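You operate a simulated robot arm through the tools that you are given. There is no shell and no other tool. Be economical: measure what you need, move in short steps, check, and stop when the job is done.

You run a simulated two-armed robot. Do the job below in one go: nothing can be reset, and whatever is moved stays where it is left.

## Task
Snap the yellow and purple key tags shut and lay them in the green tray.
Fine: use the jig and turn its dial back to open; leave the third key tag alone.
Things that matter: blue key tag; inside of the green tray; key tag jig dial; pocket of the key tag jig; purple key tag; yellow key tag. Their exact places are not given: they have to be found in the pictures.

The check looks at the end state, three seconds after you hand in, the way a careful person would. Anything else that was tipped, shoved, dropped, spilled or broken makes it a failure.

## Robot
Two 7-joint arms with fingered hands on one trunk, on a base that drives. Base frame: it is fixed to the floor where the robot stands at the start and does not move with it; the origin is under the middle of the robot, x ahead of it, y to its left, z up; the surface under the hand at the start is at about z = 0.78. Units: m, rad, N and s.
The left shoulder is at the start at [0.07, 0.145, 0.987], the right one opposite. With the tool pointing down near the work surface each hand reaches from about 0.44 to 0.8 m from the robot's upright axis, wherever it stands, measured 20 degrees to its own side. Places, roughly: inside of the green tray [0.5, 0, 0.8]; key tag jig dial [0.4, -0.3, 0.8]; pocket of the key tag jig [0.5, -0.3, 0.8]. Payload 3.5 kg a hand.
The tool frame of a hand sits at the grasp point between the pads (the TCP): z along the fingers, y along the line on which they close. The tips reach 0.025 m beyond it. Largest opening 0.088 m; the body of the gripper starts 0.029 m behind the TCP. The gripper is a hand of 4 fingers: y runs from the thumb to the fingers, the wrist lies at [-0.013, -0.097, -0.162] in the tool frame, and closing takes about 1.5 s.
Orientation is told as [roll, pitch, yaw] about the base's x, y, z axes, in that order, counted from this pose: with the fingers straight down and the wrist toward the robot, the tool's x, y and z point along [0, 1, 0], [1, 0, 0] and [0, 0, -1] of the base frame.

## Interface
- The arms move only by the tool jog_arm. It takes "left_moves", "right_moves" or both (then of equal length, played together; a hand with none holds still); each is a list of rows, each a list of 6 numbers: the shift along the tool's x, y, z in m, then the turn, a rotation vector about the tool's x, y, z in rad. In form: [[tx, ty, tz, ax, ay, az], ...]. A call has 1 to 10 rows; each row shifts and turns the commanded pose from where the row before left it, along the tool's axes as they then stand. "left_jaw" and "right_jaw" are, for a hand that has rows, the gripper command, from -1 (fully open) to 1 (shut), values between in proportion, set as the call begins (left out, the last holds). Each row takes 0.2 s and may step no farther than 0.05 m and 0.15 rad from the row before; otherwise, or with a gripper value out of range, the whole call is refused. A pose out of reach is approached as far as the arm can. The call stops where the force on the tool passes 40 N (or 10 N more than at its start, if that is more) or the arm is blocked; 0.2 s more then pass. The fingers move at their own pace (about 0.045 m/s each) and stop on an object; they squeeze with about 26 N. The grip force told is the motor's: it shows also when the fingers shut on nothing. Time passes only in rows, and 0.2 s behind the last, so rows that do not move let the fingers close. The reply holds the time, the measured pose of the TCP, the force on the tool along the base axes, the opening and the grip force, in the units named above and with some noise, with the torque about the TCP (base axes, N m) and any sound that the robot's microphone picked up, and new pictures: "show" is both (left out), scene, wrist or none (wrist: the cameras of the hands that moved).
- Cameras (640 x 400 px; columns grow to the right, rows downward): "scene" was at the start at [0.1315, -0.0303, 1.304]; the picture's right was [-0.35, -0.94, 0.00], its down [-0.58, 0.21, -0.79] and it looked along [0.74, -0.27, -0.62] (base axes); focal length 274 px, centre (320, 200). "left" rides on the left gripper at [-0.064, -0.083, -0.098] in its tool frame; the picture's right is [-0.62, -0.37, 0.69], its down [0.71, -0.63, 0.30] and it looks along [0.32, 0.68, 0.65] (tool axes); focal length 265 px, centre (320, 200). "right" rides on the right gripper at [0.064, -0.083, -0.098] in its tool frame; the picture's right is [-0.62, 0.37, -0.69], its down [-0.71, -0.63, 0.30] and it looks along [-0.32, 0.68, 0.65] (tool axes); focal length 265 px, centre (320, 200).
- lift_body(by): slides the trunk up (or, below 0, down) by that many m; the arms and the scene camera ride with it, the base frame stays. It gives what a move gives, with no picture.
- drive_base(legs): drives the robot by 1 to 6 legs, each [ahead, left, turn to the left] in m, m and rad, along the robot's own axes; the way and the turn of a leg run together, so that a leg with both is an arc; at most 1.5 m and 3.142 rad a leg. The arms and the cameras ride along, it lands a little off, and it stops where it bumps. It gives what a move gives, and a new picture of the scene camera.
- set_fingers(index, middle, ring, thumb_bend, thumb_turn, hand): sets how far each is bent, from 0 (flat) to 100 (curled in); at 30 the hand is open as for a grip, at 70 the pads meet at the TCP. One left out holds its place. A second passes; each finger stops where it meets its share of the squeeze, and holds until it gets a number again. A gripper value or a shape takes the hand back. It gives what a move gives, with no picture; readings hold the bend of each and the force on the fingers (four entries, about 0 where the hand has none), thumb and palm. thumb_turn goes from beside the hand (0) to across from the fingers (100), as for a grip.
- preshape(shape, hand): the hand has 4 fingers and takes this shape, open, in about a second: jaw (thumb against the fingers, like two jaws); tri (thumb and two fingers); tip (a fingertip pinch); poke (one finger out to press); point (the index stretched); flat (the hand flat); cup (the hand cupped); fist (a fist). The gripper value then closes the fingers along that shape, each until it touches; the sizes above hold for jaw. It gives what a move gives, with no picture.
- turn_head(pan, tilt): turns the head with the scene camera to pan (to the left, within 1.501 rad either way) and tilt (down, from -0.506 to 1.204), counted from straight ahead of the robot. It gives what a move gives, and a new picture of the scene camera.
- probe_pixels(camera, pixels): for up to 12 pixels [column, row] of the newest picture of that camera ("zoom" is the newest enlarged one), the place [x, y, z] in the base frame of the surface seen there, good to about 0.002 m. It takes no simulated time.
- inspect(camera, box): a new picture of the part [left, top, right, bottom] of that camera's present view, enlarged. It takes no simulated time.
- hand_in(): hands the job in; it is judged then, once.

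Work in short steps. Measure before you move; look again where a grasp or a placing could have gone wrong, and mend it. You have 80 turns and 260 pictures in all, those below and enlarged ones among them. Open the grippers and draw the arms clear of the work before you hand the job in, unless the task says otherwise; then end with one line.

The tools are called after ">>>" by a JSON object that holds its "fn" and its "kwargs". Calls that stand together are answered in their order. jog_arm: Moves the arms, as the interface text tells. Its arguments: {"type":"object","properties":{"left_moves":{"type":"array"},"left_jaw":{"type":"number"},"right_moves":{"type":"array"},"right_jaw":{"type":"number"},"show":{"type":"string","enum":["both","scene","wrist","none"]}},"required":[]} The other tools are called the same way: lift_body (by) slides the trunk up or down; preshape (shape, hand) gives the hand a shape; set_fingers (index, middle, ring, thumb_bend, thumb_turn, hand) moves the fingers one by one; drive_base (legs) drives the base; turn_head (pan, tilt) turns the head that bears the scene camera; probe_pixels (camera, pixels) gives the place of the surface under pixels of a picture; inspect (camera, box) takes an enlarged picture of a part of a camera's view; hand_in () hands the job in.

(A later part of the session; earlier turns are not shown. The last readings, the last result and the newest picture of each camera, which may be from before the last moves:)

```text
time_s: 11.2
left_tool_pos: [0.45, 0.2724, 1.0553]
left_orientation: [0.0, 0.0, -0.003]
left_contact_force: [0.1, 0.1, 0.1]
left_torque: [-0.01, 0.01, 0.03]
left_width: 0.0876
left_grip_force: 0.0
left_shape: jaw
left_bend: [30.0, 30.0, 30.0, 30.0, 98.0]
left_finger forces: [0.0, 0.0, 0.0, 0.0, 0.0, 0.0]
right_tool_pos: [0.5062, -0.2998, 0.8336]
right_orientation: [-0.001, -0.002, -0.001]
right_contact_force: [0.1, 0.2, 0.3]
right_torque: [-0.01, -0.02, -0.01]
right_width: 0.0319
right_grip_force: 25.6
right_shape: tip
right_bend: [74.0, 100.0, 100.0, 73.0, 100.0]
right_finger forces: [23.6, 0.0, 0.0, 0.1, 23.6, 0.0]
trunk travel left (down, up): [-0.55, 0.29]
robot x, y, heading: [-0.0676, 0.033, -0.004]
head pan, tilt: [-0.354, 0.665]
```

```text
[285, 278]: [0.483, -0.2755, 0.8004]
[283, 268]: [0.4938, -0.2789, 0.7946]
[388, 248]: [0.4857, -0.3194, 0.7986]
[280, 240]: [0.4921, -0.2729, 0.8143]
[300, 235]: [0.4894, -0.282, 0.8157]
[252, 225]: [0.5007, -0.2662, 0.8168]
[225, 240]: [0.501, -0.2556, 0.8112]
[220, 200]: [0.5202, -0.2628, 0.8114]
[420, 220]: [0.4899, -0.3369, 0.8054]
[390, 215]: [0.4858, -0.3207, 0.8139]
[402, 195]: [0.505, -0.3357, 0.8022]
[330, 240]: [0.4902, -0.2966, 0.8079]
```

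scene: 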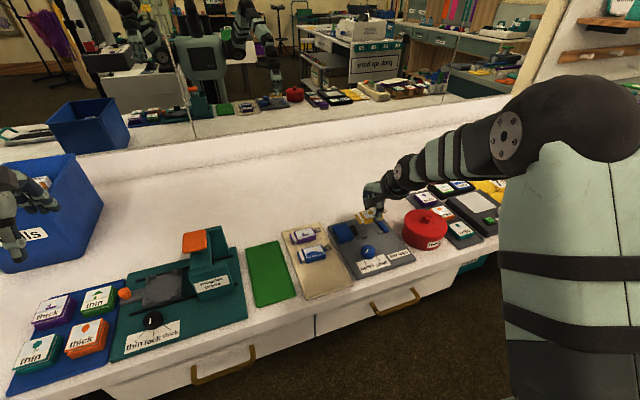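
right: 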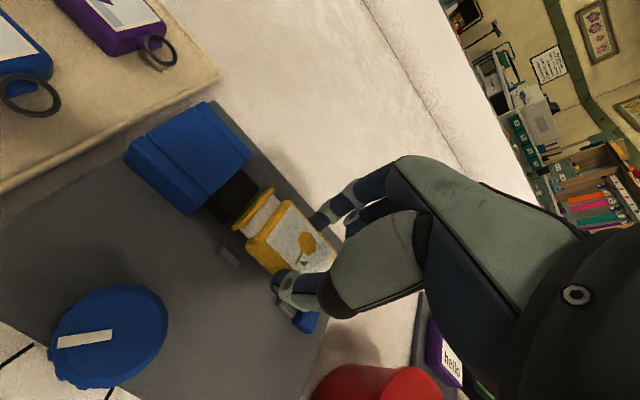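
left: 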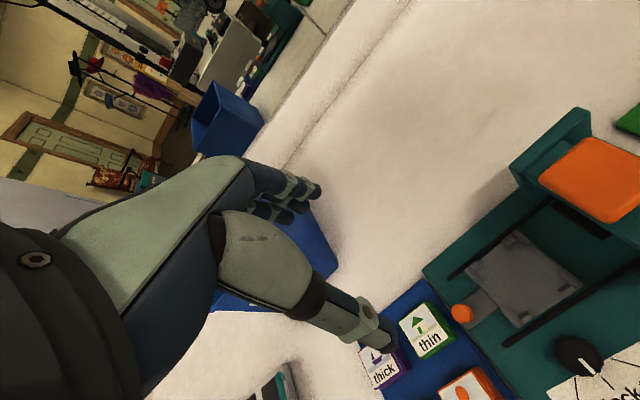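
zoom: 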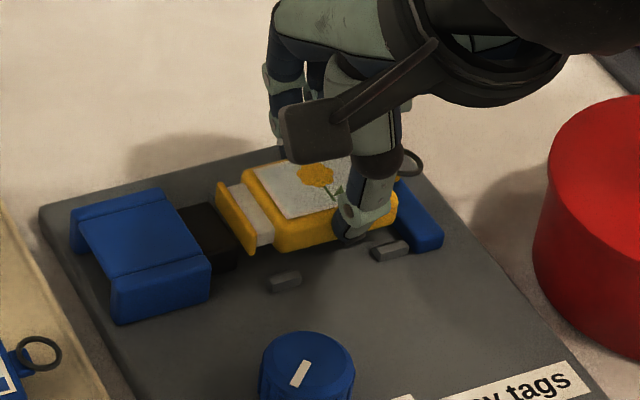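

The tag's low side is at x≈0.4895, and the rail inner edges are at about 0.488 and 0.5315. I'll shift +2 mm in x and lower to the floor.

>>> {"fn": "jog_arm", "kwargs": {"right_moves": [[0, 0.002, 0.004, 0, 0, 0], [0, 0, 0.004, 0, 0, 0], [0, 0, 0.003, 0, 0, 0], [0, 0, 0, 0, 0, 0]], "show": "wrist"}}

>>> {"fn": "inspect", "kwargs": {"camera": "scene", "box": [330, 195, 410, 255]}}

>>> {"fn": "inspect", "kwargs": {"camera": "right", "box": [180, 180, 300, 330]}}

```text
time_s: 12.2
left_tool_pos: [0.4481, 0.2732, 1.0559]
left_orientation: [0.0, 0.0, 0.001]
left_contact_force: [-0.2, 0.6, 0.4]
left_torque: [0.04, -0.01, 0.03]
left_width: 0.0877
left_grip_force: 0.1
left_shape: jaw
left_bend: [30.0, 30.0, 30.0, 30.0, 98.0]
left_finger forces: [0.0, 0.0, 0.0, 0.0, 0.0, 0.1]
right_tool_pos: [0.5092, -0.3014, 0.8242]
right_orientation: [0.0, -0.004, -0.002]
right_contact_force: [0.2, 0.7, 4.1]
right_torque: [0.0, -0.02, -0.03]
right_width: 0.0319
right_grip_force: 26.6
right_shape: tip
right_bend: [74.0, 100.0, 100.0, 73.0, 100.0]
right_finger forces: [24.0, 0.0, 0.0, 0.1, 24.5, 0.1]
trunk travel left (down, up): [-0.55, 0.29]
robot x, y, heading: [-0.0708, 0.0317, -0.005]
head pan, tilt: [-0.354, 0.665]
```

right: 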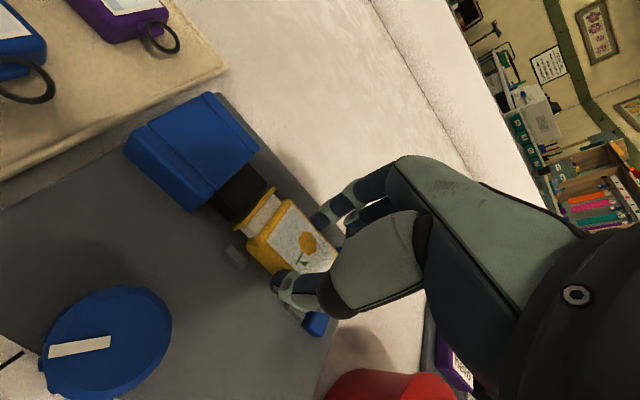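

```text
6.67 times, centred on (370, 225) of scene
```

zoom: 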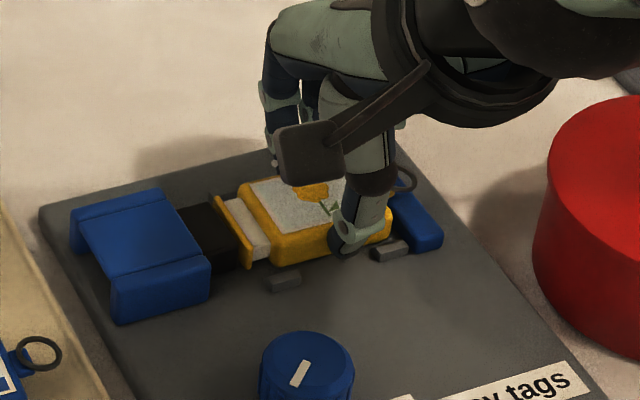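

```text
2.67 times, centred on (240, 255) of right
```

zoom: 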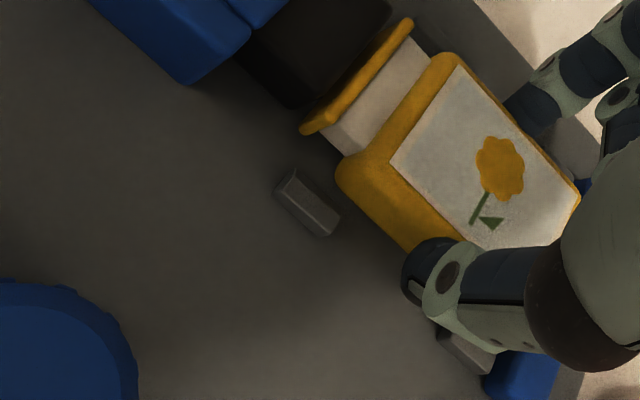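

A 4 N contact shows at z 0.824. I'll probe the tag top to judge whether it's seated before releasing.

>>> {"fn": "jog_arm", "kwargs": {"right_moves": [[0, 0, 0.002, 0, 0, 0], [0, 0, 0, 0, 0, 0]], "show": "wrist"}}

>>> {"fn": "probe_pixels", "kwargs": {"camera": "right", "pixels": [[286, 218], [275, 240], [300, 225], [310, 255], [262, 262], [242, 222], [270, 195], [232, 250]]}}

```text
time_s: 12.8
left_tool_pos: [0.4486, 0.2735, 1.0568]
left_orientation: [0.001, 0.001, -0.003]
left_contact_force: [-0.1, 0.7, -0.1]
left_torque: [-0.01, 0.02, 0.02]
left_width: 0.0875
left_grip_force: 0.0
left_shape: jaw
left_bend: [30.0, 30.0, 30.0, 30.0, 98.0]
left_finger forces: [0.0, 0.0, 0.1, 0.0, 0.1, 0.0]
right_tool_pos: [0.5104, -0.3003, 0.8228]
right_orientation: [-0.001, -0.005, -0.002]
right_contact_force: [-0.1, -0.4, 9.7]
right_torque: [-0.03, 0.0, -0.01]
right_width: 0.0322
right_grip_force: 26.0
right_shape: tip
right_bend: [74.0, 100.0, 100.0, 73.0, 100.0]
right_finger forces: [25.4, 0.0, 0.1, 0.1, 25.3, 0.1]
trunk travel left (down, up): [-0.55, 0.29]
robot x, y, heading: [-0.0679, 0.0339, -0.001]
head pan, tilt: [-0.354, 0.665]
```

right: 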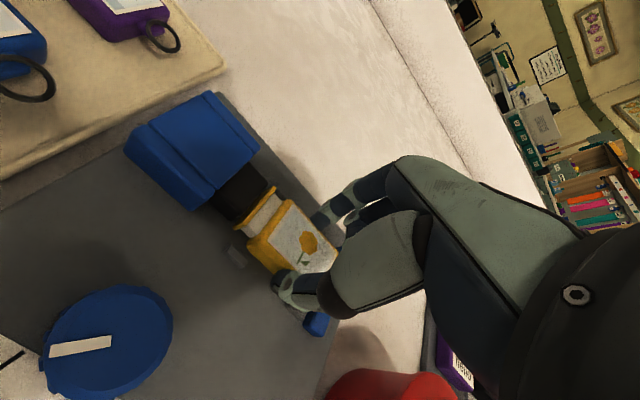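

```text
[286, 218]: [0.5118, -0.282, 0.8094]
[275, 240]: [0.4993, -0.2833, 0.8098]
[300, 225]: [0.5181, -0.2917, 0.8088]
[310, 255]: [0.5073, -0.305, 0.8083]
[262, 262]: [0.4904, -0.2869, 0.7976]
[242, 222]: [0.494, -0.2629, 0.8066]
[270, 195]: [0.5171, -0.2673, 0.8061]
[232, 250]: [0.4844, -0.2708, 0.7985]
```

The top is at 0.809, so the tag is seated level. I'll open slightly and lift away.

>>> {"fn": "jog_arm", "kwargs": {"right_moves": [[0, 0, -0.002, 0, 0, 0], [0, 0, 0, 0, 0, 0], [0, 0, 0, 0, 0, 0], [0, 0, -0.02, 0, 0, 0], [0, 0, -0.035, 0, 0, 0], [0, 0, -0.03, 0, 0, 0]], "right_jaw": -0.1, "show": "wrist"}}

>>> {"fn": "inspect", "kwargs": {"camera": "scene", "box": [330, 195, 410, 255]}}

```text
time_s: 14.2
left_tool_pos: [0.4485, 0.2734, 1.0561]
left_orientation: [0.0, 0.001, -0.001]
left_contact_force: [0.4, -0.9, -0.2]
left_torque: [-0.01, 0.02, 0.02]
left_width: 0.0877
left_grip_force: 0.1
left_shape: jaw
left_bend: [30.0, 30.0, 30.0, 30.0, 98.0]
left_finger forces: [0.0, 0.0, 0.0, 0.0, 0.0, 0.0]
right_tool_pos: [0.5098, -0.3032, 0.9085]
right_orientation: [0.0, -0.001, -0.001]
right_contact_force: [0.2, -0.2, 0.3]
right_torque: [0.03, 0.01, -0.02]
right_width: 0.048
right_grip_force: 0.1
right_shape: tip
right_bend: [32.0, 98.0, 99.0, 67.0, 100.0]
right_finger forces: [0.0, 0.0, 0.0, 0.0, 0.0, 0.1]
trunk travel left (down, up): [-0.55, 0.29]
robot x, y, heading: [-0.0685, 0.0323, 0.0]
head pan, tilt: [-0.354, 0.665]
```

right: 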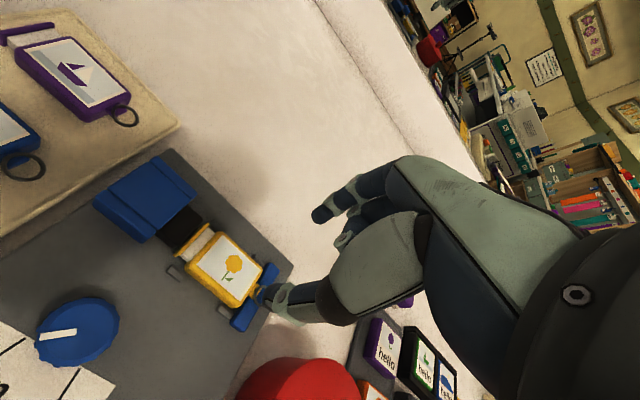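

```text
6.67 times, centred on (370, 225) of scene
```

zoom: 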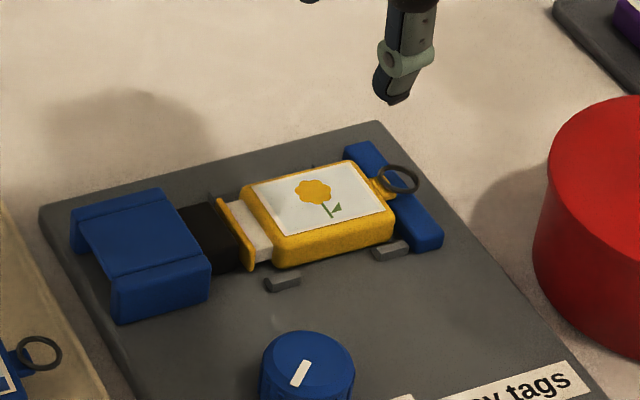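

Yellow is seated with its cap facing the pusher. Now I'll measure the dial.

>>> {"fn": "inspect", "kwargs": {"camera": "scene", "box": [340, 235, 400, 275]}}

>>> {"fn": "probe_pixels", "kwargs": {"camera": "right", "pixels": [[40, 333], [114, 318], [65, 302], [85, 352], [77, 325], [43, 337], [75, 332], [108, 335]]}}

```text
10.00 times, centred on (370, 255) of scene
```

zoom: 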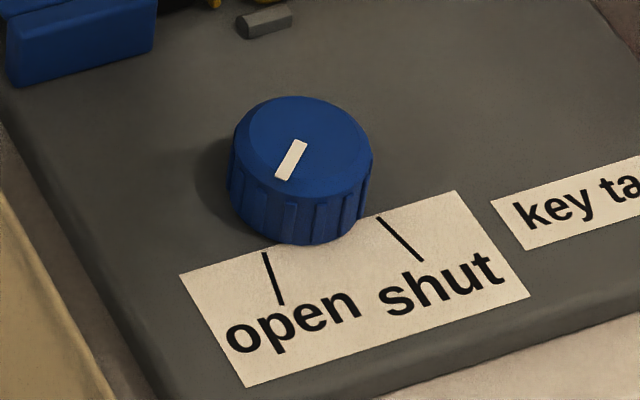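

```text
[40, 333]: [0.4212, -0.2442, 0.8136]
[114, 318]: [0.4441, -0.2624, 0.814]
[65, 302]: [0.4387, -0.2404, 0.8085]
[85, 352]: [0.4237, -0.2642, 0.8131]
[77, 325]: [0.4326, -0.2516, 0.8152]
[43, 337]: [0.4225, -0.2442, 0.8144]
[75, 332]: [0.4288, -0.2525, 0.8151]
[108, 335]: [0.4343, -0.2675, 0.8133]
```

>>> {"fn": "probe_pixels", "kwargs": {"camera": "zoom", "pixels": [[240, 150], [368, 160], [300, 100], [300, 185], [282, 177], [300, 142], [265, 255], [282, 303], [380, 220], [420, 260], [300, 145], [305, 240]]}}

```text
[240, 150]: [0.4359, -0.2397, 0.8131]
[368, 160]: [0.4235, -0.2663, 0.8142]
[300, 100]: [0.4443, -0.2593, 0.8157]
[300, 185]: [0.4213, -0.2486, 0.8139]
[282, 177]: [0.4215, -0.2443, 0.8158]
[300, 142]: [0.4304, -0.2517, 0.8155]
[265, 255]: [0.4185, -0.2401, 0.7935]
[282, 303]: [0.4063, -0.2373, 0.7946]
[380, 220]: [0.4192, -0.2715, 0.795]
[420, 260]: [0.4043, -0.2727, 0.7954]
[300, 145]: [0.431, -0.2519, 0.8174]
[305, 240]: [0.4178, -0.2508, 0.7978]
```

The dial centre is about (0.431, -0.253), its radius about 0.0145 and its top at 0.8155. "Shut" is about 83° counter-clockwise seen from above. I'll hover over it, yaw -0.6 first and open to 0.058.

>>> {"fn": "jog_arm", "kwargs": {"right_moves": [[0.025, -0.0395, 0, 0, 0, 0], [0.0245, -0.0395, 0, 0, 0, 0], [0, 0, 0.005, 0, 0, 0.15], [0, 0, 0.01, 0, 0, 0.15], [0, 0, 0.01, 0, 0, 0.15], [0, 0, 0.01, 0, 0, 0.15], [0, 0, 0.01, 0, 0, 0], [0, 0, 0, 0, 0, 0]], "right_jaw": -0.32}}

>>> {"fn": "inspect", "kwargs": {"camera": "scene", "box": [320, 195, 400, 285]}}

```text
time_s: 16.0
left_tool_pos: [0.4493, 0.273, 1.0554]
left_orientation: [0.0, -0.001, -0.001]
left_contact_force: [-0.2, -0.2, -0.8]
left_torque: [0.0, -0.03, -0.04]
left_width: 0.0879
left_grip_force: 0.1
left_shape: jaw
left_bend: [30.0, 30.0, 30.0, 30.0, 98.0]
left_finger forces: [0.1, 0.1, 0.1, 0.0, 0.1, 0.0]
right_tool_pos: [0.4314, -0.2507, 0.8636]
right_orientation: [0.001, -0.001, -0.602]
right_contact_force: [0.4, -0.6, 0.5]
right_torque: [0.0, -0.01, 0.0]
right_width: 0.0579
right_grip_force: 0.0
right_shape: tip
right_bend: [29.0, 98.0, 99.0, 61.0, 100.0]
right_finger forces: [0.0, 0.0, 0.0, 0.0, 0.0, 0.0]
trunk travel left (down, up): [-0.55, 0.29]
robot x, y, heading: [-0.0651, 0.0293, -0.001]
head pan, tilt: [-0.354, 0.665]
```

scene: 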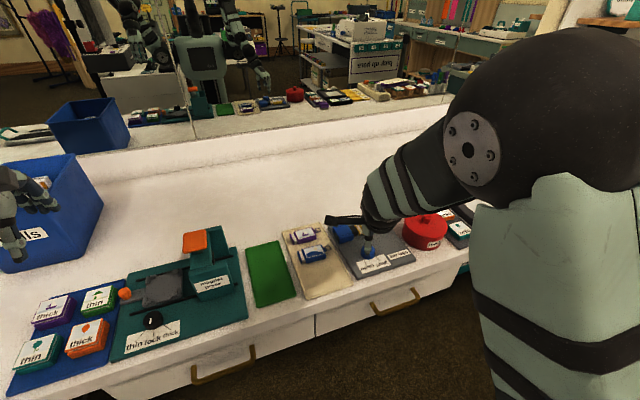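
right: 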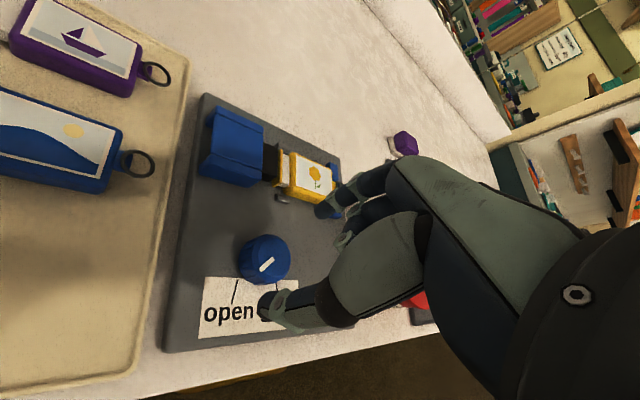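

```text
4.44 times, centred on (360, 240) of scene
```

zoom: 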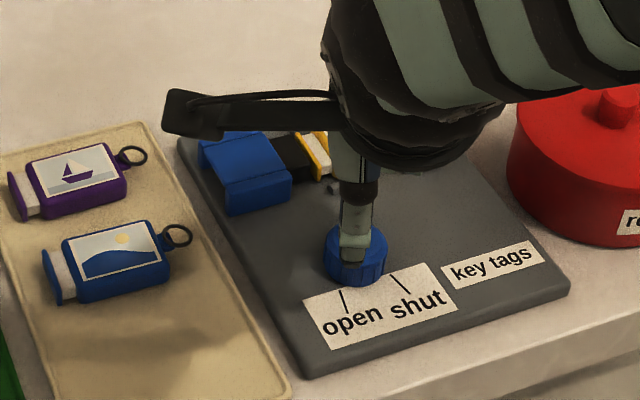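

The hand is aligned over the dial, so I'll descend to z≈0.82 and pinch it.

>>> {"fn": "jog_arm", "kwargs": {"right_moves": [[0.0005, 0, 0.02, 0, 0, 0], [0, 0, 0.018, 0, 0, 0], [0, 0, 0.006, 0, 0, 0], [0, 0, 0, 0, 0, 0]], "show": "wrist"}}

>>> {"fn": "jog_arm", "kwargs": {"right_moves": [[0, 0, 0, 0, 0, 0], [0, 0, 0, 0, 0, 0], [0, 0, 0, 0, 0, 0], [0, 0, 0, 0, 0, 0], [0, 0, 0, 0, 0, 0], [0, 0, 0, 0, 0, 0], [0, 0, 0, 0, 0, 0]], "right_jaw": 0.7, "show": "wrist"}}

```text
time_s: 17.0
left_tool_pos: [0.4491, 0.2727, 1.0554]
left_orientation: [0.0, -0.001, -0.001]
left_contact_force: [-0.4, 0.2, 0.7]
left_torque: [-0.02, -0.01, 0.02]
left_width: 0.0875
left_grip_force: 0.1
left_shape: jaw
left_bend: [30.0, 30.0, 30.0, 30.0, 98.0]
left_finger forces: [0.0, 0.1, 0.0, 0.1, 0.1, 0.0]
right_tool_pos: [0.4311, -0.251, 0.8199]
right_orientation: [0.0, -0.003, -0.602]
right_contact_force: [-0.3, 0.3, 0.2]
right_torque: [0.02, -0.02, 0.01]
right_width: 0.0578
right_grip_force: 0.1
right_shape: tip
right_bend: [29.0, 98.0, 99.0, 61.0, 100.0]
right_finger forces: [0.0, 0.0, 0.1, 0.0, 0.0, 0.0]
trunk travel left (down, up): [-0.55, 0.29]
robot x, y, heading: [-0.0681, 0.0355, 0.001]
head pan, tilt: [-0.354, 0.665]
```

right: 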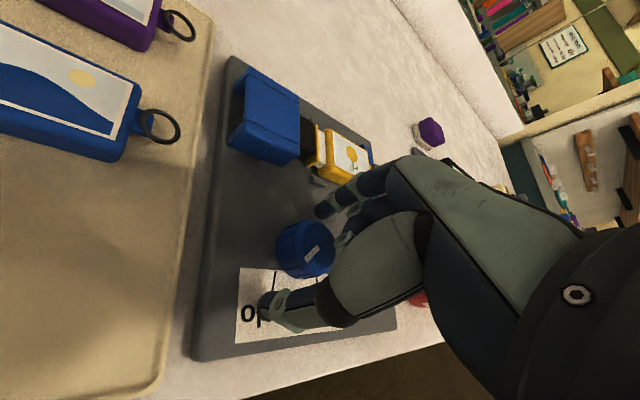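

```text
time_s: 18.6
left_tool_pos: [0.4491, 0.272, 1.056]
left_orientation: [-0.001, 0.002, -0.002]
left_contact_force: [-0.2, -0.1, 0.0]
left_torque: [0.01, 0.05, 0.01]
left_width: 0.088
left_grip_force: 0.0
left_shape: jaw
left_bend: [30.0, 30.0, 30.0, 30.0, 98.0]
left_finger forces: [0.1, 0.0, 0.1, 0.0, 0.0, 0.0]
right_tool_pos: [0.4321, -0.2523, 0.8192]
right_orientation: [-0.001, -0.001, -0.6]
right_contact_force: [3.4, -0.7, -0.3]
right_torque: [0.01, -0.09, 0.03]
right_width: 0.0255
right_grip_force: 26.1
right_shape: tip
right_bend: [73.0, 100.0, 100.0, 75.0, 100.0]
right_finger forces: [24.4, 0.0, 0.0, 0.1, 22.1, 0.1]
trunk travel left (down, up): [-0.55, 0.29]
robot x, y, heading: [-0.0687, 0.0333, -0.001]
head pan, tilt: [-0.354, 0.665]
```

right: 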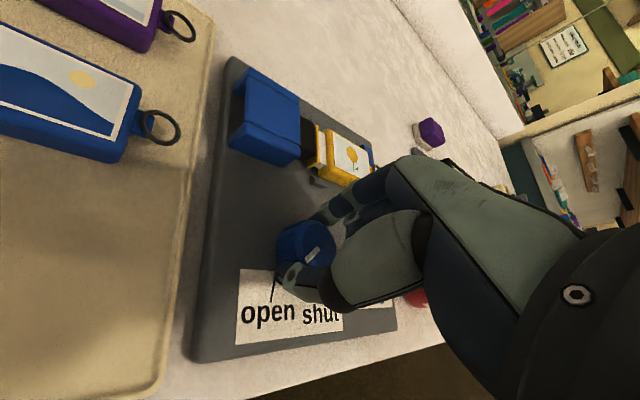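

The dial is gripped. I'll turn it counter-clockwise, halfway first.

>>> {"fn": "jog_arm", "kwargs": {"right_moves": [[0, 0, 0, 0, 0, -0.12], [0, 0, 0, 0, 0, -0.12], [0, 0, 0, 0, 0, -0.12], [0, 0, 0, 0, 0, -0.12], [0, 0, 0, 0, 0, -0.12], [0, 0, 0, 0, 0, 0]], "show": "wrist"}}

>>> {"fn": "inspect", "kwargs": {"camera": "scene", "box": [320, 195, 400, 285]}}

```text
time_s: 20.0
left_tool_pos: [0.4485, 0.2726, 1.0557]
left_orientation: [0.0, 0.0, -0.003]
left_contact_force: [-0.6, -0.9, -0.8]
left_torque: [0.03, 0.02, -0.03]
left_width: 0.0878
left_grip_force: 0.0
left_shape: jaw
left_bend: [30.0, 30.0, 30.0, 30.0, 98.0]
left_finger forces: [0.1, 0.0, 0.1, 0.1, 0.0, 0.1]
right_tool_pos: [0.4299, -0.252, 0.8185]
right_orientation: [-0.003, -0.001, 0.002]
right_contact_force: [-1.7, -4.0, 4.1]
right_torque: [-0.08, 0.0, -0.01]
right_width: 0.0252
right_grip_force: 25.6
right_shape: tip
right_bend: [73.0, 100.0, 100.0, 75.0, 100.0]
right_finger forces: [23.1, 0.0, 0.0, 0.1, 25.3, 0.0]
trunk travel left (down, up): [-0.55, 0.29]
robot x, y, heading: [-0.0664, 0.0311, -0.0]
head pan, tilt: [-0.354, 0.665]
```

right: 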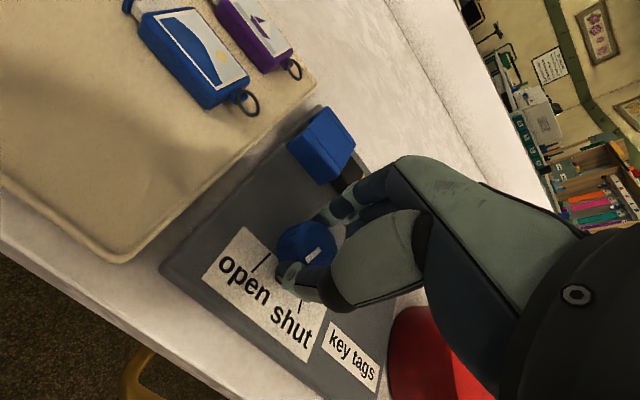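

```text
4.44 times, centred on (360, 240) of scene
```

zoom: 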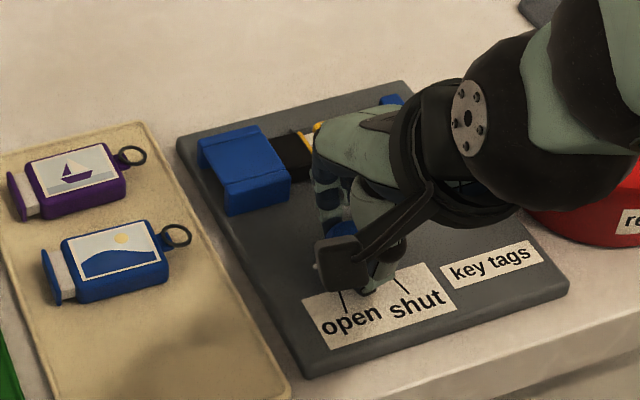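

The dial is following and the torque is low. I'll continue the remaining turn.

>>> {"fn": "jog_arm", "kwargs": {"right_moves": [[0, 0, 0, 0, 0, -0.12], [0, 0, 0, 0, 0, -0.12], [0, 0, 0, 0, 0, -0.12], [0, 0, 0, 0, 0, -0.12], [0, 0, 0, 0, 0, -0.12], [0, 0, 0, 0, 0, -0.12], [0, 0, 0, 0, 0, -0.1], [0, 0, 0, 0, 0, 0]], "show": "wrist"}}

>>> {"fn": "inspect", "kwargs": {"camera": "scene", "box": [320, 195, 400, 285]}}

>>> {"fn": "inspect", "kwargs": {"camera": "right", "box": [200, 150, 400, 340]}}

```text
time_s: 21.8
left_tool_pos: [0.4481, 0.2728, 1.0557]
left_orientation: [0.002, 0.0, 0.001]
left_contact_force: [-0.5, 0.3, 0.0]
left_torque: [0.02, 0.02, -0.01]
left_width: 0.0877
left_grip_force: 0.1
left_shape: jaw
left_bend: [30.0, 30.0, 30.0, 30.0, 98.0]
left_finger forces: [0.0, 0.1, 0.1, 0.1, 0.0, 0.1]
right_tool_pos: [0.4306, -0.2531, 0.8189]
right_orientation: [-0.002, -0.004, 0.822]
right_contact_force: [-2.9, -8.2, 6.5]
right_torque: [-0.21, 0.08, -0.04]
right_width: 0.025
right_grip_force: 25.6
right_shape: tip
right_bend: [73.0, 100.0, 100.0, 75.0, 100.0]
right_finger forces: [21.0, 0.0, 0.0, 0.1, 29.2, 0.1]
trunk travel left (down, up): [-0.55, 0.29]
robot x, y, heading: [-0.0733, 0.0336, 0.001]
head pan, tilt: [-0.354, 0.665]
```

right: 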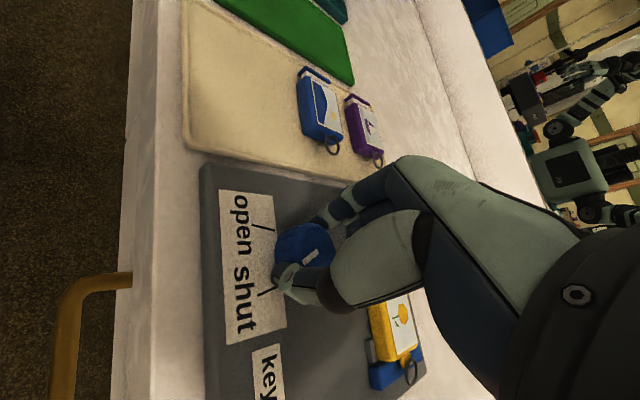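

```text
4.44 times, centred on (360, 240) of scene
```

zoom: 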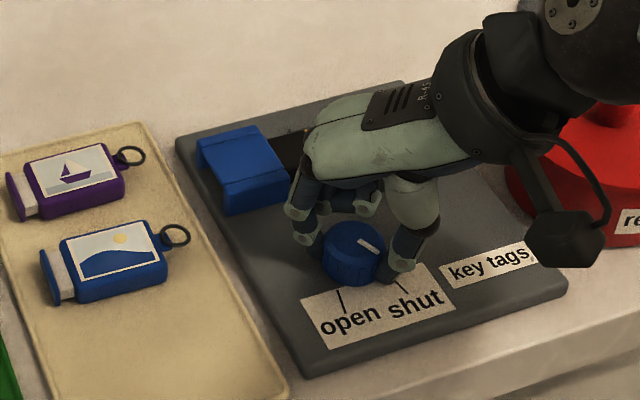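

```text
2.11 times, centred on (300, 245) of right
```

zoom: 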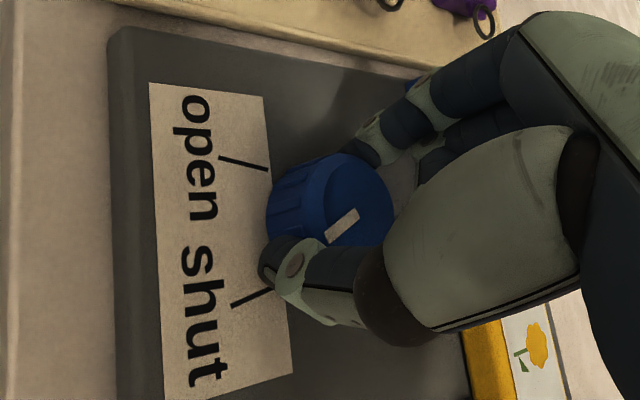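

I'll probe the mark against the shut line.

>>> {"fn": "probe_pixels", "kwargs": {"camera": "zoom", "pixels": [[328, 238], [355, 211], [268, 290], [234, 305], [342, 225], [268, 168], [222, 158], [375, 185]]}}

>>> {"fn": "inspect", "kwargs": {"camera": "right", "box": [350, 250, 450, 400]}}

```text
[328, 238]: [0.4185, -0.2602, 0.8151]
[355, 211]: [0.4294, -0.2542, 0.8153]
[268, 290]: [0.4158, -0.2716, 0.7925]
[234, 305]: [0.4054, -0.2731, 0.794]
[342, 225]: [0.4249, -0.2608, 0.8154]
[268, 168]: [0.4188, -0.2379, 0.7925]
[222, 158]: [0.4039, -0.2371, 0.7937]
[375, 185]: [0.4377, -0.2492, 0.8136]
```

```text
2.67 times, centred on (400, 325) of right
```

zoom: 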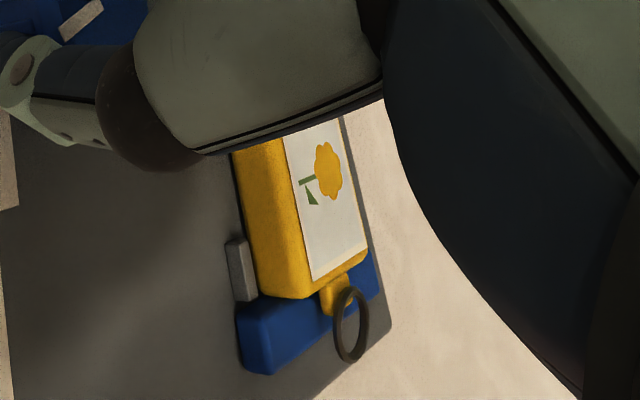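

The tag is against the stop, and the mark looks slightly short of the shut line. I'll turn a bit more.

>>> {"fn": "jog_arm", "kwargs": {"right_moves": [[0, 0, 0, 0, 0, -0.07], [0, 0, 0, 0, 0, -0.07], [0, 0, 0, 0, 0, 0]], "show": "wrist"}}

>>> {"fn": "inspect", "kwargs": {"camera": "scene", "box": [330, 215, 390, 285]}}

>>> {"fn": "inspect", "kwargs": {"camera": "right", "box": [200, 150, 400, 340]}}

```text
time_s: 22.6
left_tool_pos: [0.4475, 0.2721, 1.0561]
left_orientation: [0.002, 0.0, -0.002]
left_contact_force: [-0.5, 0.0, 0.5]
left_torque: [-0.01, 0.04, -0.01]
left_width: 0.0877
left_grip_force: 0.0
left_shape: jaw
left_bend: [30.0, 30.0, 30.0, 30.0, 98.0]
left_finger forces: [0.0, 0.0, 0.0, 0.0, 0.0, 0.0]
right_tool_pos: [0.4314, -0.2528, 0.8183]
right_orientation: [-0.001, -0.001, 0.96]
right_contact_force: [-2.6, -9.2, 6.0]
right_torque: [-0.24, 0.1, -0.04]
right_width: 0.0252
right_grip_force: 26.1
right_shape: tip
right_bend: [73.0, 100.0, 100.0, 75.0, 100.0]
right_finger forces: [20.7, 0.0, 0.1, 0.1, 29.8, 0.0]
trunk travel left (down, up): [-0.55, 0.29]
robot x, y, heading: [-0.066, 0.034, 0.0]
head pan, tilt: [-0.354, 0.665]
```

right: 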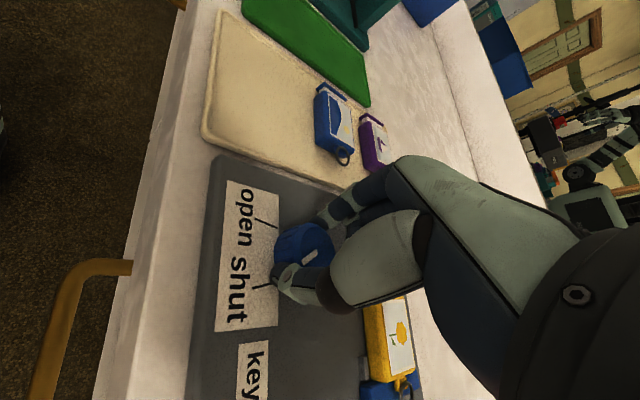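

```text
5.71 times, centred on (360, 250) of scene
```

zoom: 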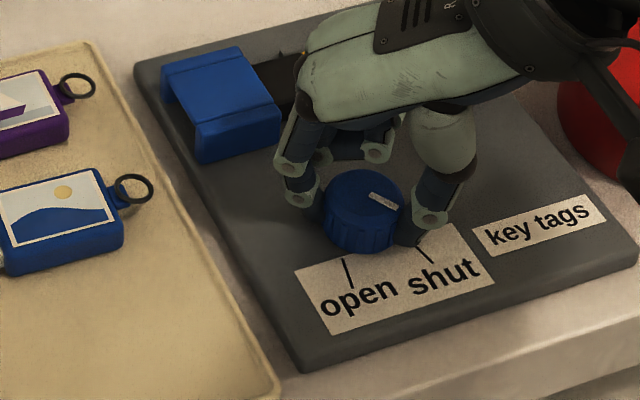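

```text
2.11 times, centred on (300, 245) of right
```

zoom: 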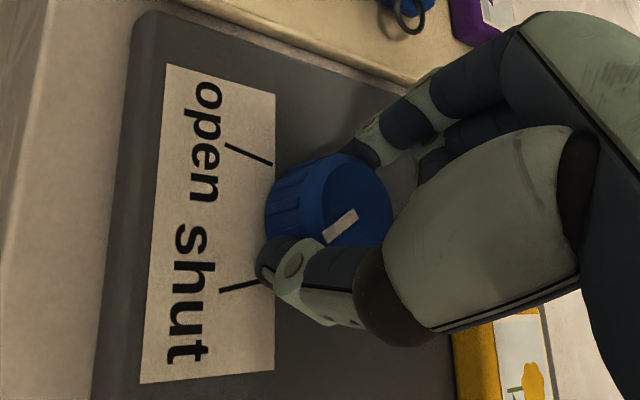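

The dial has turned about 1.56 rad, which should be fully shut. I'll release and lift to look at the tag.

>>> {"fn": "jog_arm", "kwargs": {"right_moves": [[0, 0, 0, 0, 0, 0], [0, 0, 0, 0, 0, 0], [0, 0, 0, 0, 0, 0], [0, 0, -0.02, 0, 0, 0], [0, 0, -0.03, 0, 0, 0], [0, -0.03, -0.03, 0, 0, 0], [0, -0.04, -0.02, 0, 0, 0]], "right_jaw": -0.32, "show": "scene"}}

>>> {"fn": "inspect", "kwargs": {"camera": "scene", "box": [325, 205, 405, 275]}}

>>> {"fn": "inspect", "kwargs": {"camera": "right", "box": [200, 100, 500, 400]}}

```text
time_s: 24.2
left_tool_pos: [0.448, 0.272, 1.0573]
left_orientation: [0.002, -0.001, 0.0]
left_contact_force: [0.3, 0.4, -0.4]
left_torque: [-0.01, -0.02, 0.01]
left_width: 0.0876
left_grip_force: 0.1
left_shape: jaw
left_bend: [30.0, 30.0, 30.0, 30.0, 98.0]
left_finger forces: [0.1, 0.0, 0.1, 0.0, 0.1, 0.0]
right_tool_pos: [0.3885, -0.3094, 0.9196]
right_orientation: [-0.002, -0.002, 0.96]
right_contact_force: [0.5, -0.2, 0.6]
right_torque: [-0.02, -0.02, 0.02]
right_width: 0.058
right_grip_force: 0.0
right_shape: tip
right_bend: [29.0, 98.0, 99.0, 61.0, 100.0]
right_finger forces: [0.1, 0.0, 0.0, 0.1, 0.0, 0.0]
trunk travel left (down, up): [-0.55, 0.29]
robot x, y, heading: [-0.0714, 0.0349, -0.004]
head pan, tilt: [-0.354, 0.665]
```

scene: 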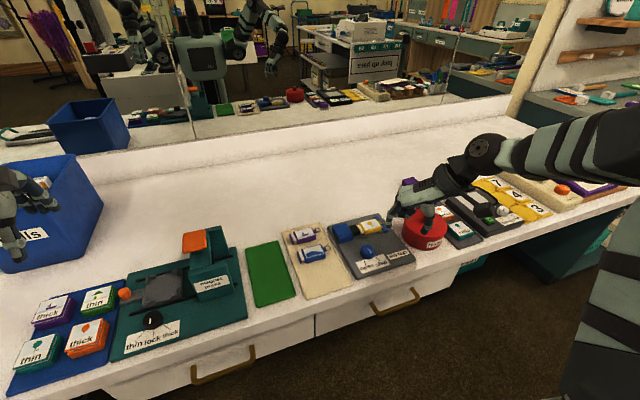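

```text
5.71 times, centred on (365, 240) of scene
```

zoom: 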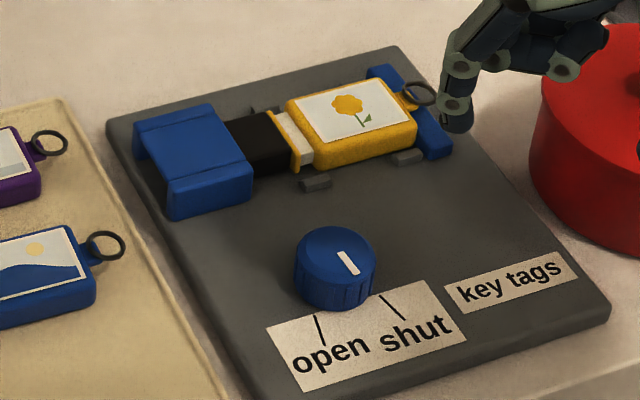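

```text
1.33 times, centred on (350, 250) of right
```

zoom: 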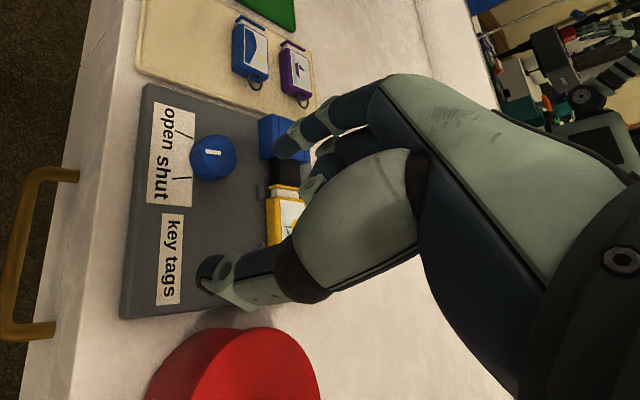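

The dial appears to have come partly back on release. I'll measure the mark angle and the cap gap.

>>> {"fn": "inspect", "kwargs": {"camera": "scene", "box": [340, 210, 400, 265]}}

>>> {"fn": "probe_pixels", "kwargs": {"camera": "scene", "pixels": [[365.0, 243.0], [367.5, 247], [361, 245], [374, 246]]}}

```text
7.27 times, centred on (370, 238) of scene
```

zoom: 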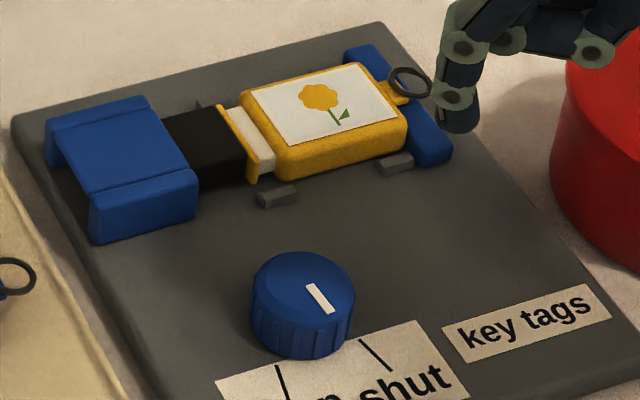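

```text
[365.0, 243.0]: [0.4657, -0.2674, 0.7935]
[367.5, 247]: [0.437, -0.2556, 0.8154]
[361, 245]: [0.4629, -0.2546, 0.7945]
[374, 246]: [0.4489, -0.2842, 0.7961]
```

>>> {"fn": "probe_pixels", "kwargs": {"camera": "zoom", "pixels": [[311, 287], [330, 311], [255, 290], [352, 300], [305, 255], [250, 160], [225, 120], [220, 150], [270, 150], [285, 170], [405, 130], [240, 178]]}}

```text
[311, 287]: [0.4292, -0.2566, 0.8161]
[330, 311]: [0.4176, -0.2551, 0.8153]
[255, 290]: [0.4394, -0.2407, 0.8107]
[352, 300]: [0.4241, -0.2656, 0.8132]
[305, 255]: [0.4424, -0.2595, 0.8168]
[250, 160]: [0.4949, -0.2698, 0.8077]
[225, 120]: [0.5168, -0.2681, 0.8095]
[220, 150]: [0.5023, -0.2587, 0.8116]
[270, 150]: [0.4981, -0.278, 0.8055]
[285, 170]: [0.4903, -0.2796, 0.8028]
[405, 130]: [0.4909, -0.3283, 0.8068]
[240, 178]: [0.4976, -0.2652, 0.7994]
```

The mark now points at about 182° and the cap gap is still about 10 mm, so the dial came back when released and the snap isn't complete. I'll re-grip with a fresh wrist range and turn again, looking while still holding.

>>> {"fn": "jog_arm", "kwargs": {"right_moves": [[0, 0.035, 0, 0, 0, 0], [0, 0.035, 0.005, 0, 0, 0], [0, 0, 0, 0, 0, 0.15], [0, 0, 0, 0, 0, 0.15], [0, 0, 0, 0, 0, 0.15], [0, 0, 0, 0, 0, 0.15], [0, 0, 0, 0, 0, 0.15], [0, 0, 0, 0, 0, 0.15], [0, 0, 0.01, 0, 0, 0.15], [0, 0, 0.01, 0, 0, 0.15]], "show": "none"}}

>>> {"fn": "jog_arm", "kwargs": {"right_moves": [[0, 0, 0.015, 0, 0, 0.15], [0, 0, 0.015, 0, 0, 0.11], [0, 0, 0, 0, 0, 0]]}}

```text
time_s: 26.4
left_tool_pos: [0.4489, 0.2731, 1.0559]
left_orientation: [-0.001, 0.001, -0.002]
left_contact_force: [0.7, 0.7, 0.9]
left_torque: [-0.01, 0.04, 0.02]
left_width: 0.0879
left_grip_force: 0.1
left_shape: jaw
left_bend: [30.0, 30.0, 30.0, 30.0, 98.0]
left_finger forces: [0.1, 0.0, 0.0, 0.0, 0.1, 0.1]
right_tool_pos: [0.4319, -0.2515, 0.8948]
right_orientation: [-0.001, -0.002, -0.243]
right_contact_force: [-0.3, 0.5, -0.6]
right_torque: [0.01, -0.01, 0.01]
right_width: 0.0579
right_grip_force: 0.0
right_shape: tip
right_bend: [29.0, 98.0, 99.0, 61.0, 100.0]
right_finger forces: [0.1, 0.1, 0.1, 0.0, 0.0, 0.0]
trunk travel left (down, up): [-0.55, 0.29]
robot x, y, heading: [-0.0676, 0.0332, -0.001]
head pan, tilt: [-0.354, 0.665]
```

```text
time_s: 27.2
left_tool_pos: [0.448, 0.2731, 1.0558]
left_orientation: [0.0, 0.0, -0.003]
left_contact_force: [-0.9, 0.3, 0.2]
left_torque: [0.02, 0.0, -0.02]
left_width: 0.0879
left_grip_force: 0.2
left_shape: jaw
left_bend: [30.0, 30.0, 30.0, 30.0, 98.0]
left_finger forces: [0.1, 0.0, 0.0, 0.1, 0.0, 0.1]
right_tool_pos: [0.4313, -0.2533, 0.8656]
right_orientation: [0.001, -0.004, -0.5]
right_contact_force: [-0.7, 0.4, -0.2]
right_torque: [0.03, 0.0, 0.01]
right_width: 0.0581
right_grip_force: 0.0
right_shape: tip
right_bend: [29.0, 98.0, 99.0, 61.0, 100.0]
right_finger forces: [0.0, 0.0, 0.0, 0.0, 0.0, 0.0]
trunk travel left (down, up): [-0.55, 0.29]
robot x, y, heading: [-0.0667, 0.0382, 0.002]
head pan, tilt: [-0.354, 0.665]
```

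scene: 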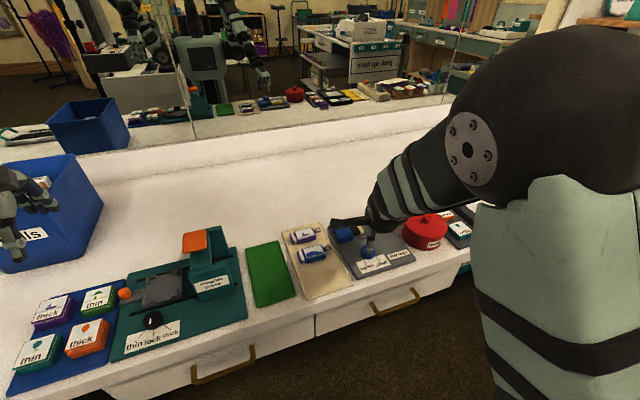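
right: 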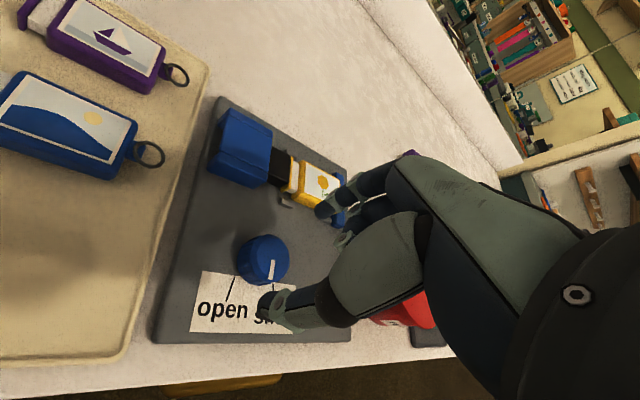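

The hand is over the dial. I'll descend and grip.

>>> {"fn": "jog_arm", "kwargs": {"right_moves": [[0, 0, 0.02, 0, 0, 0], [0, 0, 0.018, 0, 0, 0], [0, 0, 0.009, 0, 0, 0], [0, 0, 0, 0, 0, 0]], "show": "none"}}

>>> {"fn": "jog_arm", "kwargs": {"right_moves": [[0, 0, 0, 0, 0, 0], [0, 0, 0, 0, 0, 0], [0, 0, 0, 0, 0, 0], [0, 0, 0, 0, 0, 0], [0, 0, 0, 0, 0, 0], [0, 0, 0, 0, 0, 0], [0, 0, 0, 0, 0, 0]], "right_jaw": 0.9, "show": "wrist"}}

>>> {"fn": "jog_arm", "kwargs": {"right_moves": [[0, 0, 0, 0, 0, -0.12], [0, 0, 0, 0, 0, -0.12], [0, 0, 0, 0, 0, -0.12], [0, 0, 0, 0, 0, -0.12], [0, 0, 0, 0, 0, 0]], "show": "wrist"}}

```text
time_s: 28.2
left_tool_pos: [0.4485, 0.2726, 1.0568]
left_orientation: [0.0, -0.001, -0.002]
left_contact_force: [-0.7, -0.8, -0.3]
left_torque: [-0.01, -0.01, -0.02]
left_width: 0.0876
left_grip_force: 0.1
left_shape: jaw
left_bend: [30.0, 30.0, 30.0, 30.0, 98.0]
left_finger forces: [0.0, 0.0, 0.0, 0.1, 0.0, 0.1]
right_tool_pos: [0.431, -0.2513, 0.8165]
right_orientation: [0.0, -0.002, -0.501]
right_contact_force: [0.4, 0.3, 1.7]
right_torque: [0.04, -0.05, -0.02]
right_width: 0.0578
right_grip_force: 0.1
right_shape: tip
right_bend: [29.0, 98.0, 99.0, 61.0, 100.0]
right_finger forces: [0.8, 0.1, 0.1, 0.0, 0.7, 0.0]
trunk travel left (down, up): [-0.55, 0.29]
robot x, y, heading: [-0.0705, 0.035, -0.002]
head pan, tilt: [-0.354, 0.665]
```

```text
time_s: 29.8
left_tool_pos: [0.4493, 0.2733, 1.0563]
left_orientation: [0.0, 0.003, -0.001]
left_contact_force: [0.5, -1.0, -0.2]
left_torque: [-0.03, 0.02, -0.01]
left_width: 0.0875
left_grip_force: 0.1
left_shape: jaw
left_bend: [30.0, 30.0, 30.0, 30.0, 98.0]
left_finger forces: [0.1, 0.0, 0.0, 0.0, 0.0, 0.0]
right_tool_pos: [0.432, -0.2516, 0.8175]
right_orientation: [0.001, -0.003, -0.5]
right_contact_force: [5.8, 0.2, 5.5]
right_torque: [-0.02, -0.18, 0.05]
right_width: 0.0298
right_grip_force: 26.1
right_shape: tip
right_bend: [74.0, 100.0, 100.0, 76.0, 100.0]
right_finger forces: [29.0, 0.0, 0.0, 0.0, 21.4, 0.0]
trunk travel left (down, up): [-0.55, 0.29]
robot x, y, heading: [-0.0679, 0.0341, -0.001]
head pan, tilt: [-0.354, 0.665]
```

right: 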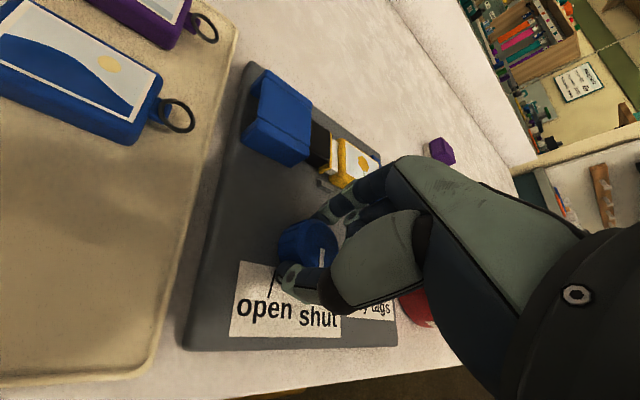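

```text
time_s: 31.0
left_tool_pos: [0.4481, 0.2721, 1.0568]
left_orientation: [0.001, -0.001, -0.001]
left_contact_force: [-0.2, -0.4, -0.4]
left_torque: [-0.01, 0.0, 0.0]
left_width: 0.0876
left_grip_force: 0.1
left_shape: jaw
left_bend: [30.0, 30.0, 30.0, 30.0, 98.0]
left_finger forces: [0.0, 0.0, 0.0, 0.0, 0.1, 0.1]
right_tool_pos: [0.4309, -0.2523, 0.8189]
right_orientation: [-0.002, -0.004, -0.019]
right_contact_force: [1.0, -5.7, 12.2]
right_torque: [-0.15, -0.18, -0.1]
right_width: 0.0293
right_grip_force: 26.1
right_shape: tip
right_bend: [74.0, 100.0, 100.0, 76.0, 100.0]
right_finger forces: [31.9, 0.0, 0.0, 0.1, 23.6, 0.0]
trunk travel left (down, up): [-0.55, 0.29]
robot x, y, heading: [-0.071, 0.0317, 0.0]
head pan, tilt: [-0.354, 0.665]
```

right: 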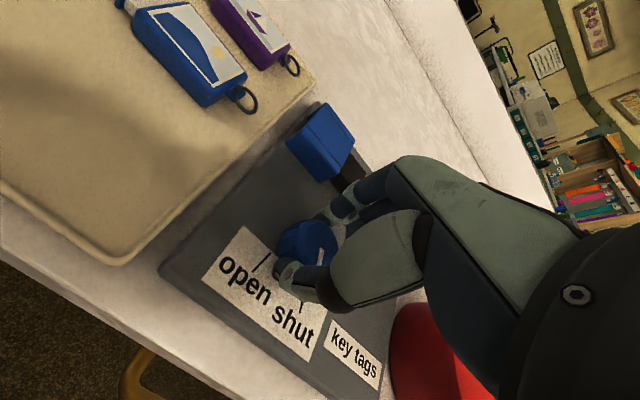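

The dial follows and resistance is building. I'll continue turning, easing up 1 mm since there is some downward contact.

>>> {"fn": "jog_arm", "kwargs": {"right_moves": [[0, 0, -0.001, 0, 0, -0.12], [0, 0, 0, 0, 0, -0.12], [0, 0, 0, 0, 0, -0.12], [0, 0, 0, 0, 0, 0]], "show": "wrist"}}

>>> {"fn": "inspect", "kwargs": {"camera": "scene", "box": [330, 205, 400, 275]}}

>>> {"fn": "jog_arm", "kwargs": {"right_moves": [[0, 0, 0, 0, 0, -0.12], [0, 0, 0, 0, 0, -0.12], [0, 0, 0, 0, 0, -0.12], [0, 0, 0, 0, 0, 0]], "show": "wrist"}}

>>> {"fn": "inspect", "kwargs": {"camera": "scene", "box": [330, 205, 400, 275]}}

```text
time_s: 32.0
left_tool_pos: [0.4479, 0.2712, 1.0572]
left_orientation: [0.001, -0.001, -0.003]
left_contact_force: [0.2, 0.5, -0.3]
left_torque: [0.0, 0.01, 0.03]
left_width: 0.0879
left_grip_force: 0.0
left_shape: jaw
left_bend: [30.0, 30.0, 30.0, 30.0, 98.0]
left_finger forces: [0.0, 0.0, 0.0, 0.0, 0.1, 0.1]
right_tool_pos: [0.431, -0.2524, 0.8178]
right_orientation: [0.0, -0.002, 0.343]
right_contact_force: [-1.4, -7.4, 6.3]
right_torque: [-0.14, -0.04, -0.11]
right_width: 0.0286
right_grip_force: 25.7
right_shape: tip
right_bend: [74.0, 100.0, 100.0, 76.0, 100.0]
right_finger forces: [24.7, 0.1, 0.1, 0.0, 25.9, 0.0]
trunk travel left (down, up): [-0.55, 0.29]
robot x, y, heading: [-0.0682, 0.0331, -0.002]
head pan, tilt: [-0.354, 0.665]
```

right: 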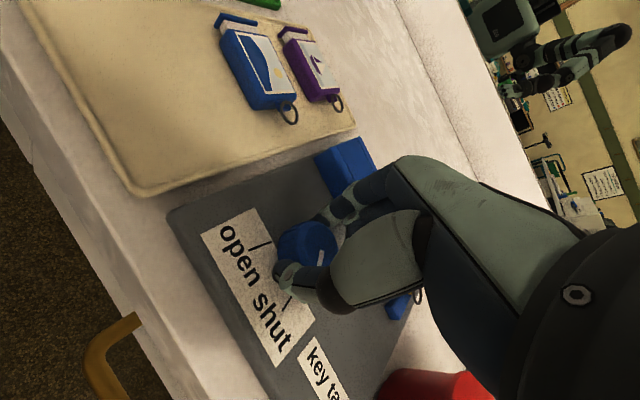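

```text
5.71 times, centred on (365, 240) of scene
```

zoom: 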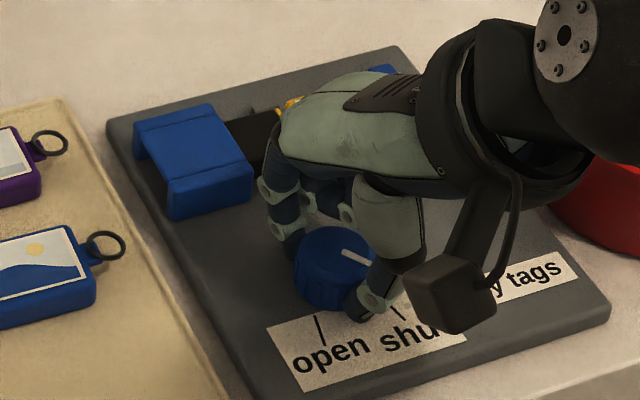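

```text
time_s: 33.0
left_tool_pos: [0.4476, 0.2716, 1.0561]
left_orientation: [0.001, 0.001, -0.002]
left_contact_force: [0.0, -0.1, 0.4]
left_torque: [0.02, 0.03, 0.0]
left_width: 0.0879
left_grip_force: 0.1
left_shape: jaw
left_bend: [30.0, 30.0, 30.0, 30.0, 98.0]
left_finger forces: [0.1, 0.1, 0.1, 0.0, 0.0, 0.0]
right_tool_pos: [0.4312, -0.2523, 0.8171]
right_orientation: [-0.002, -0.001, 0.701]
right_contact_force: [3.6, -10.6, 7.4]
right_torque: [-0.23, -0.07, -0.2]
right_width: 0.0281
right_grip_force: 26.2
right_shape: tip
right_bend: [74.0, 100.0, 100.0, 76.0, 99.0]
right_finger forces: [22.9, 0.0, 0.0, 0.0, 25.4, 0.0]
trunk travel left (down, up): [-0.55, 0.29]
robot x, y, heading: [-0.0679, 0.0326, 0.002]
head pan, tilt: [-0.354, 0.665]
```

right: 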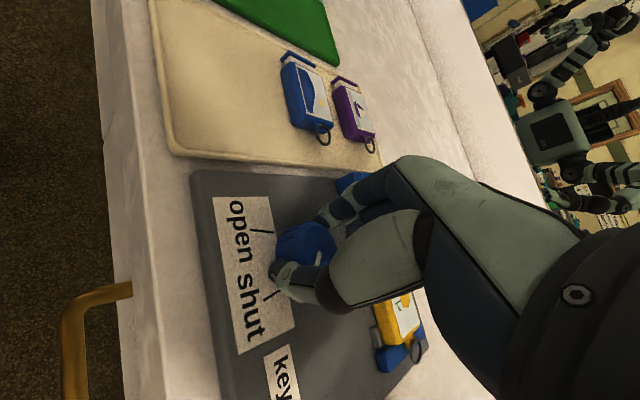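

```text
5.71 times, centred on (365, 240) of scene
```

zoom: 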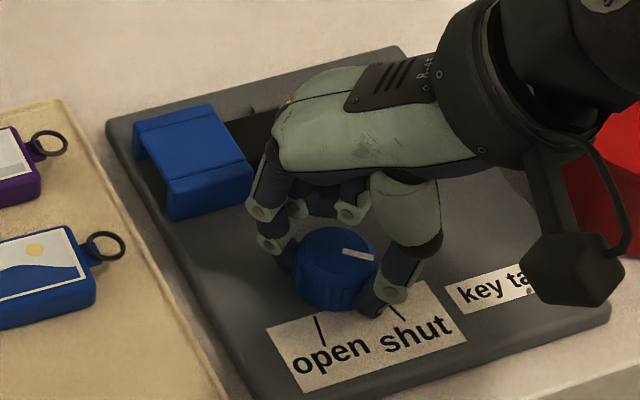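

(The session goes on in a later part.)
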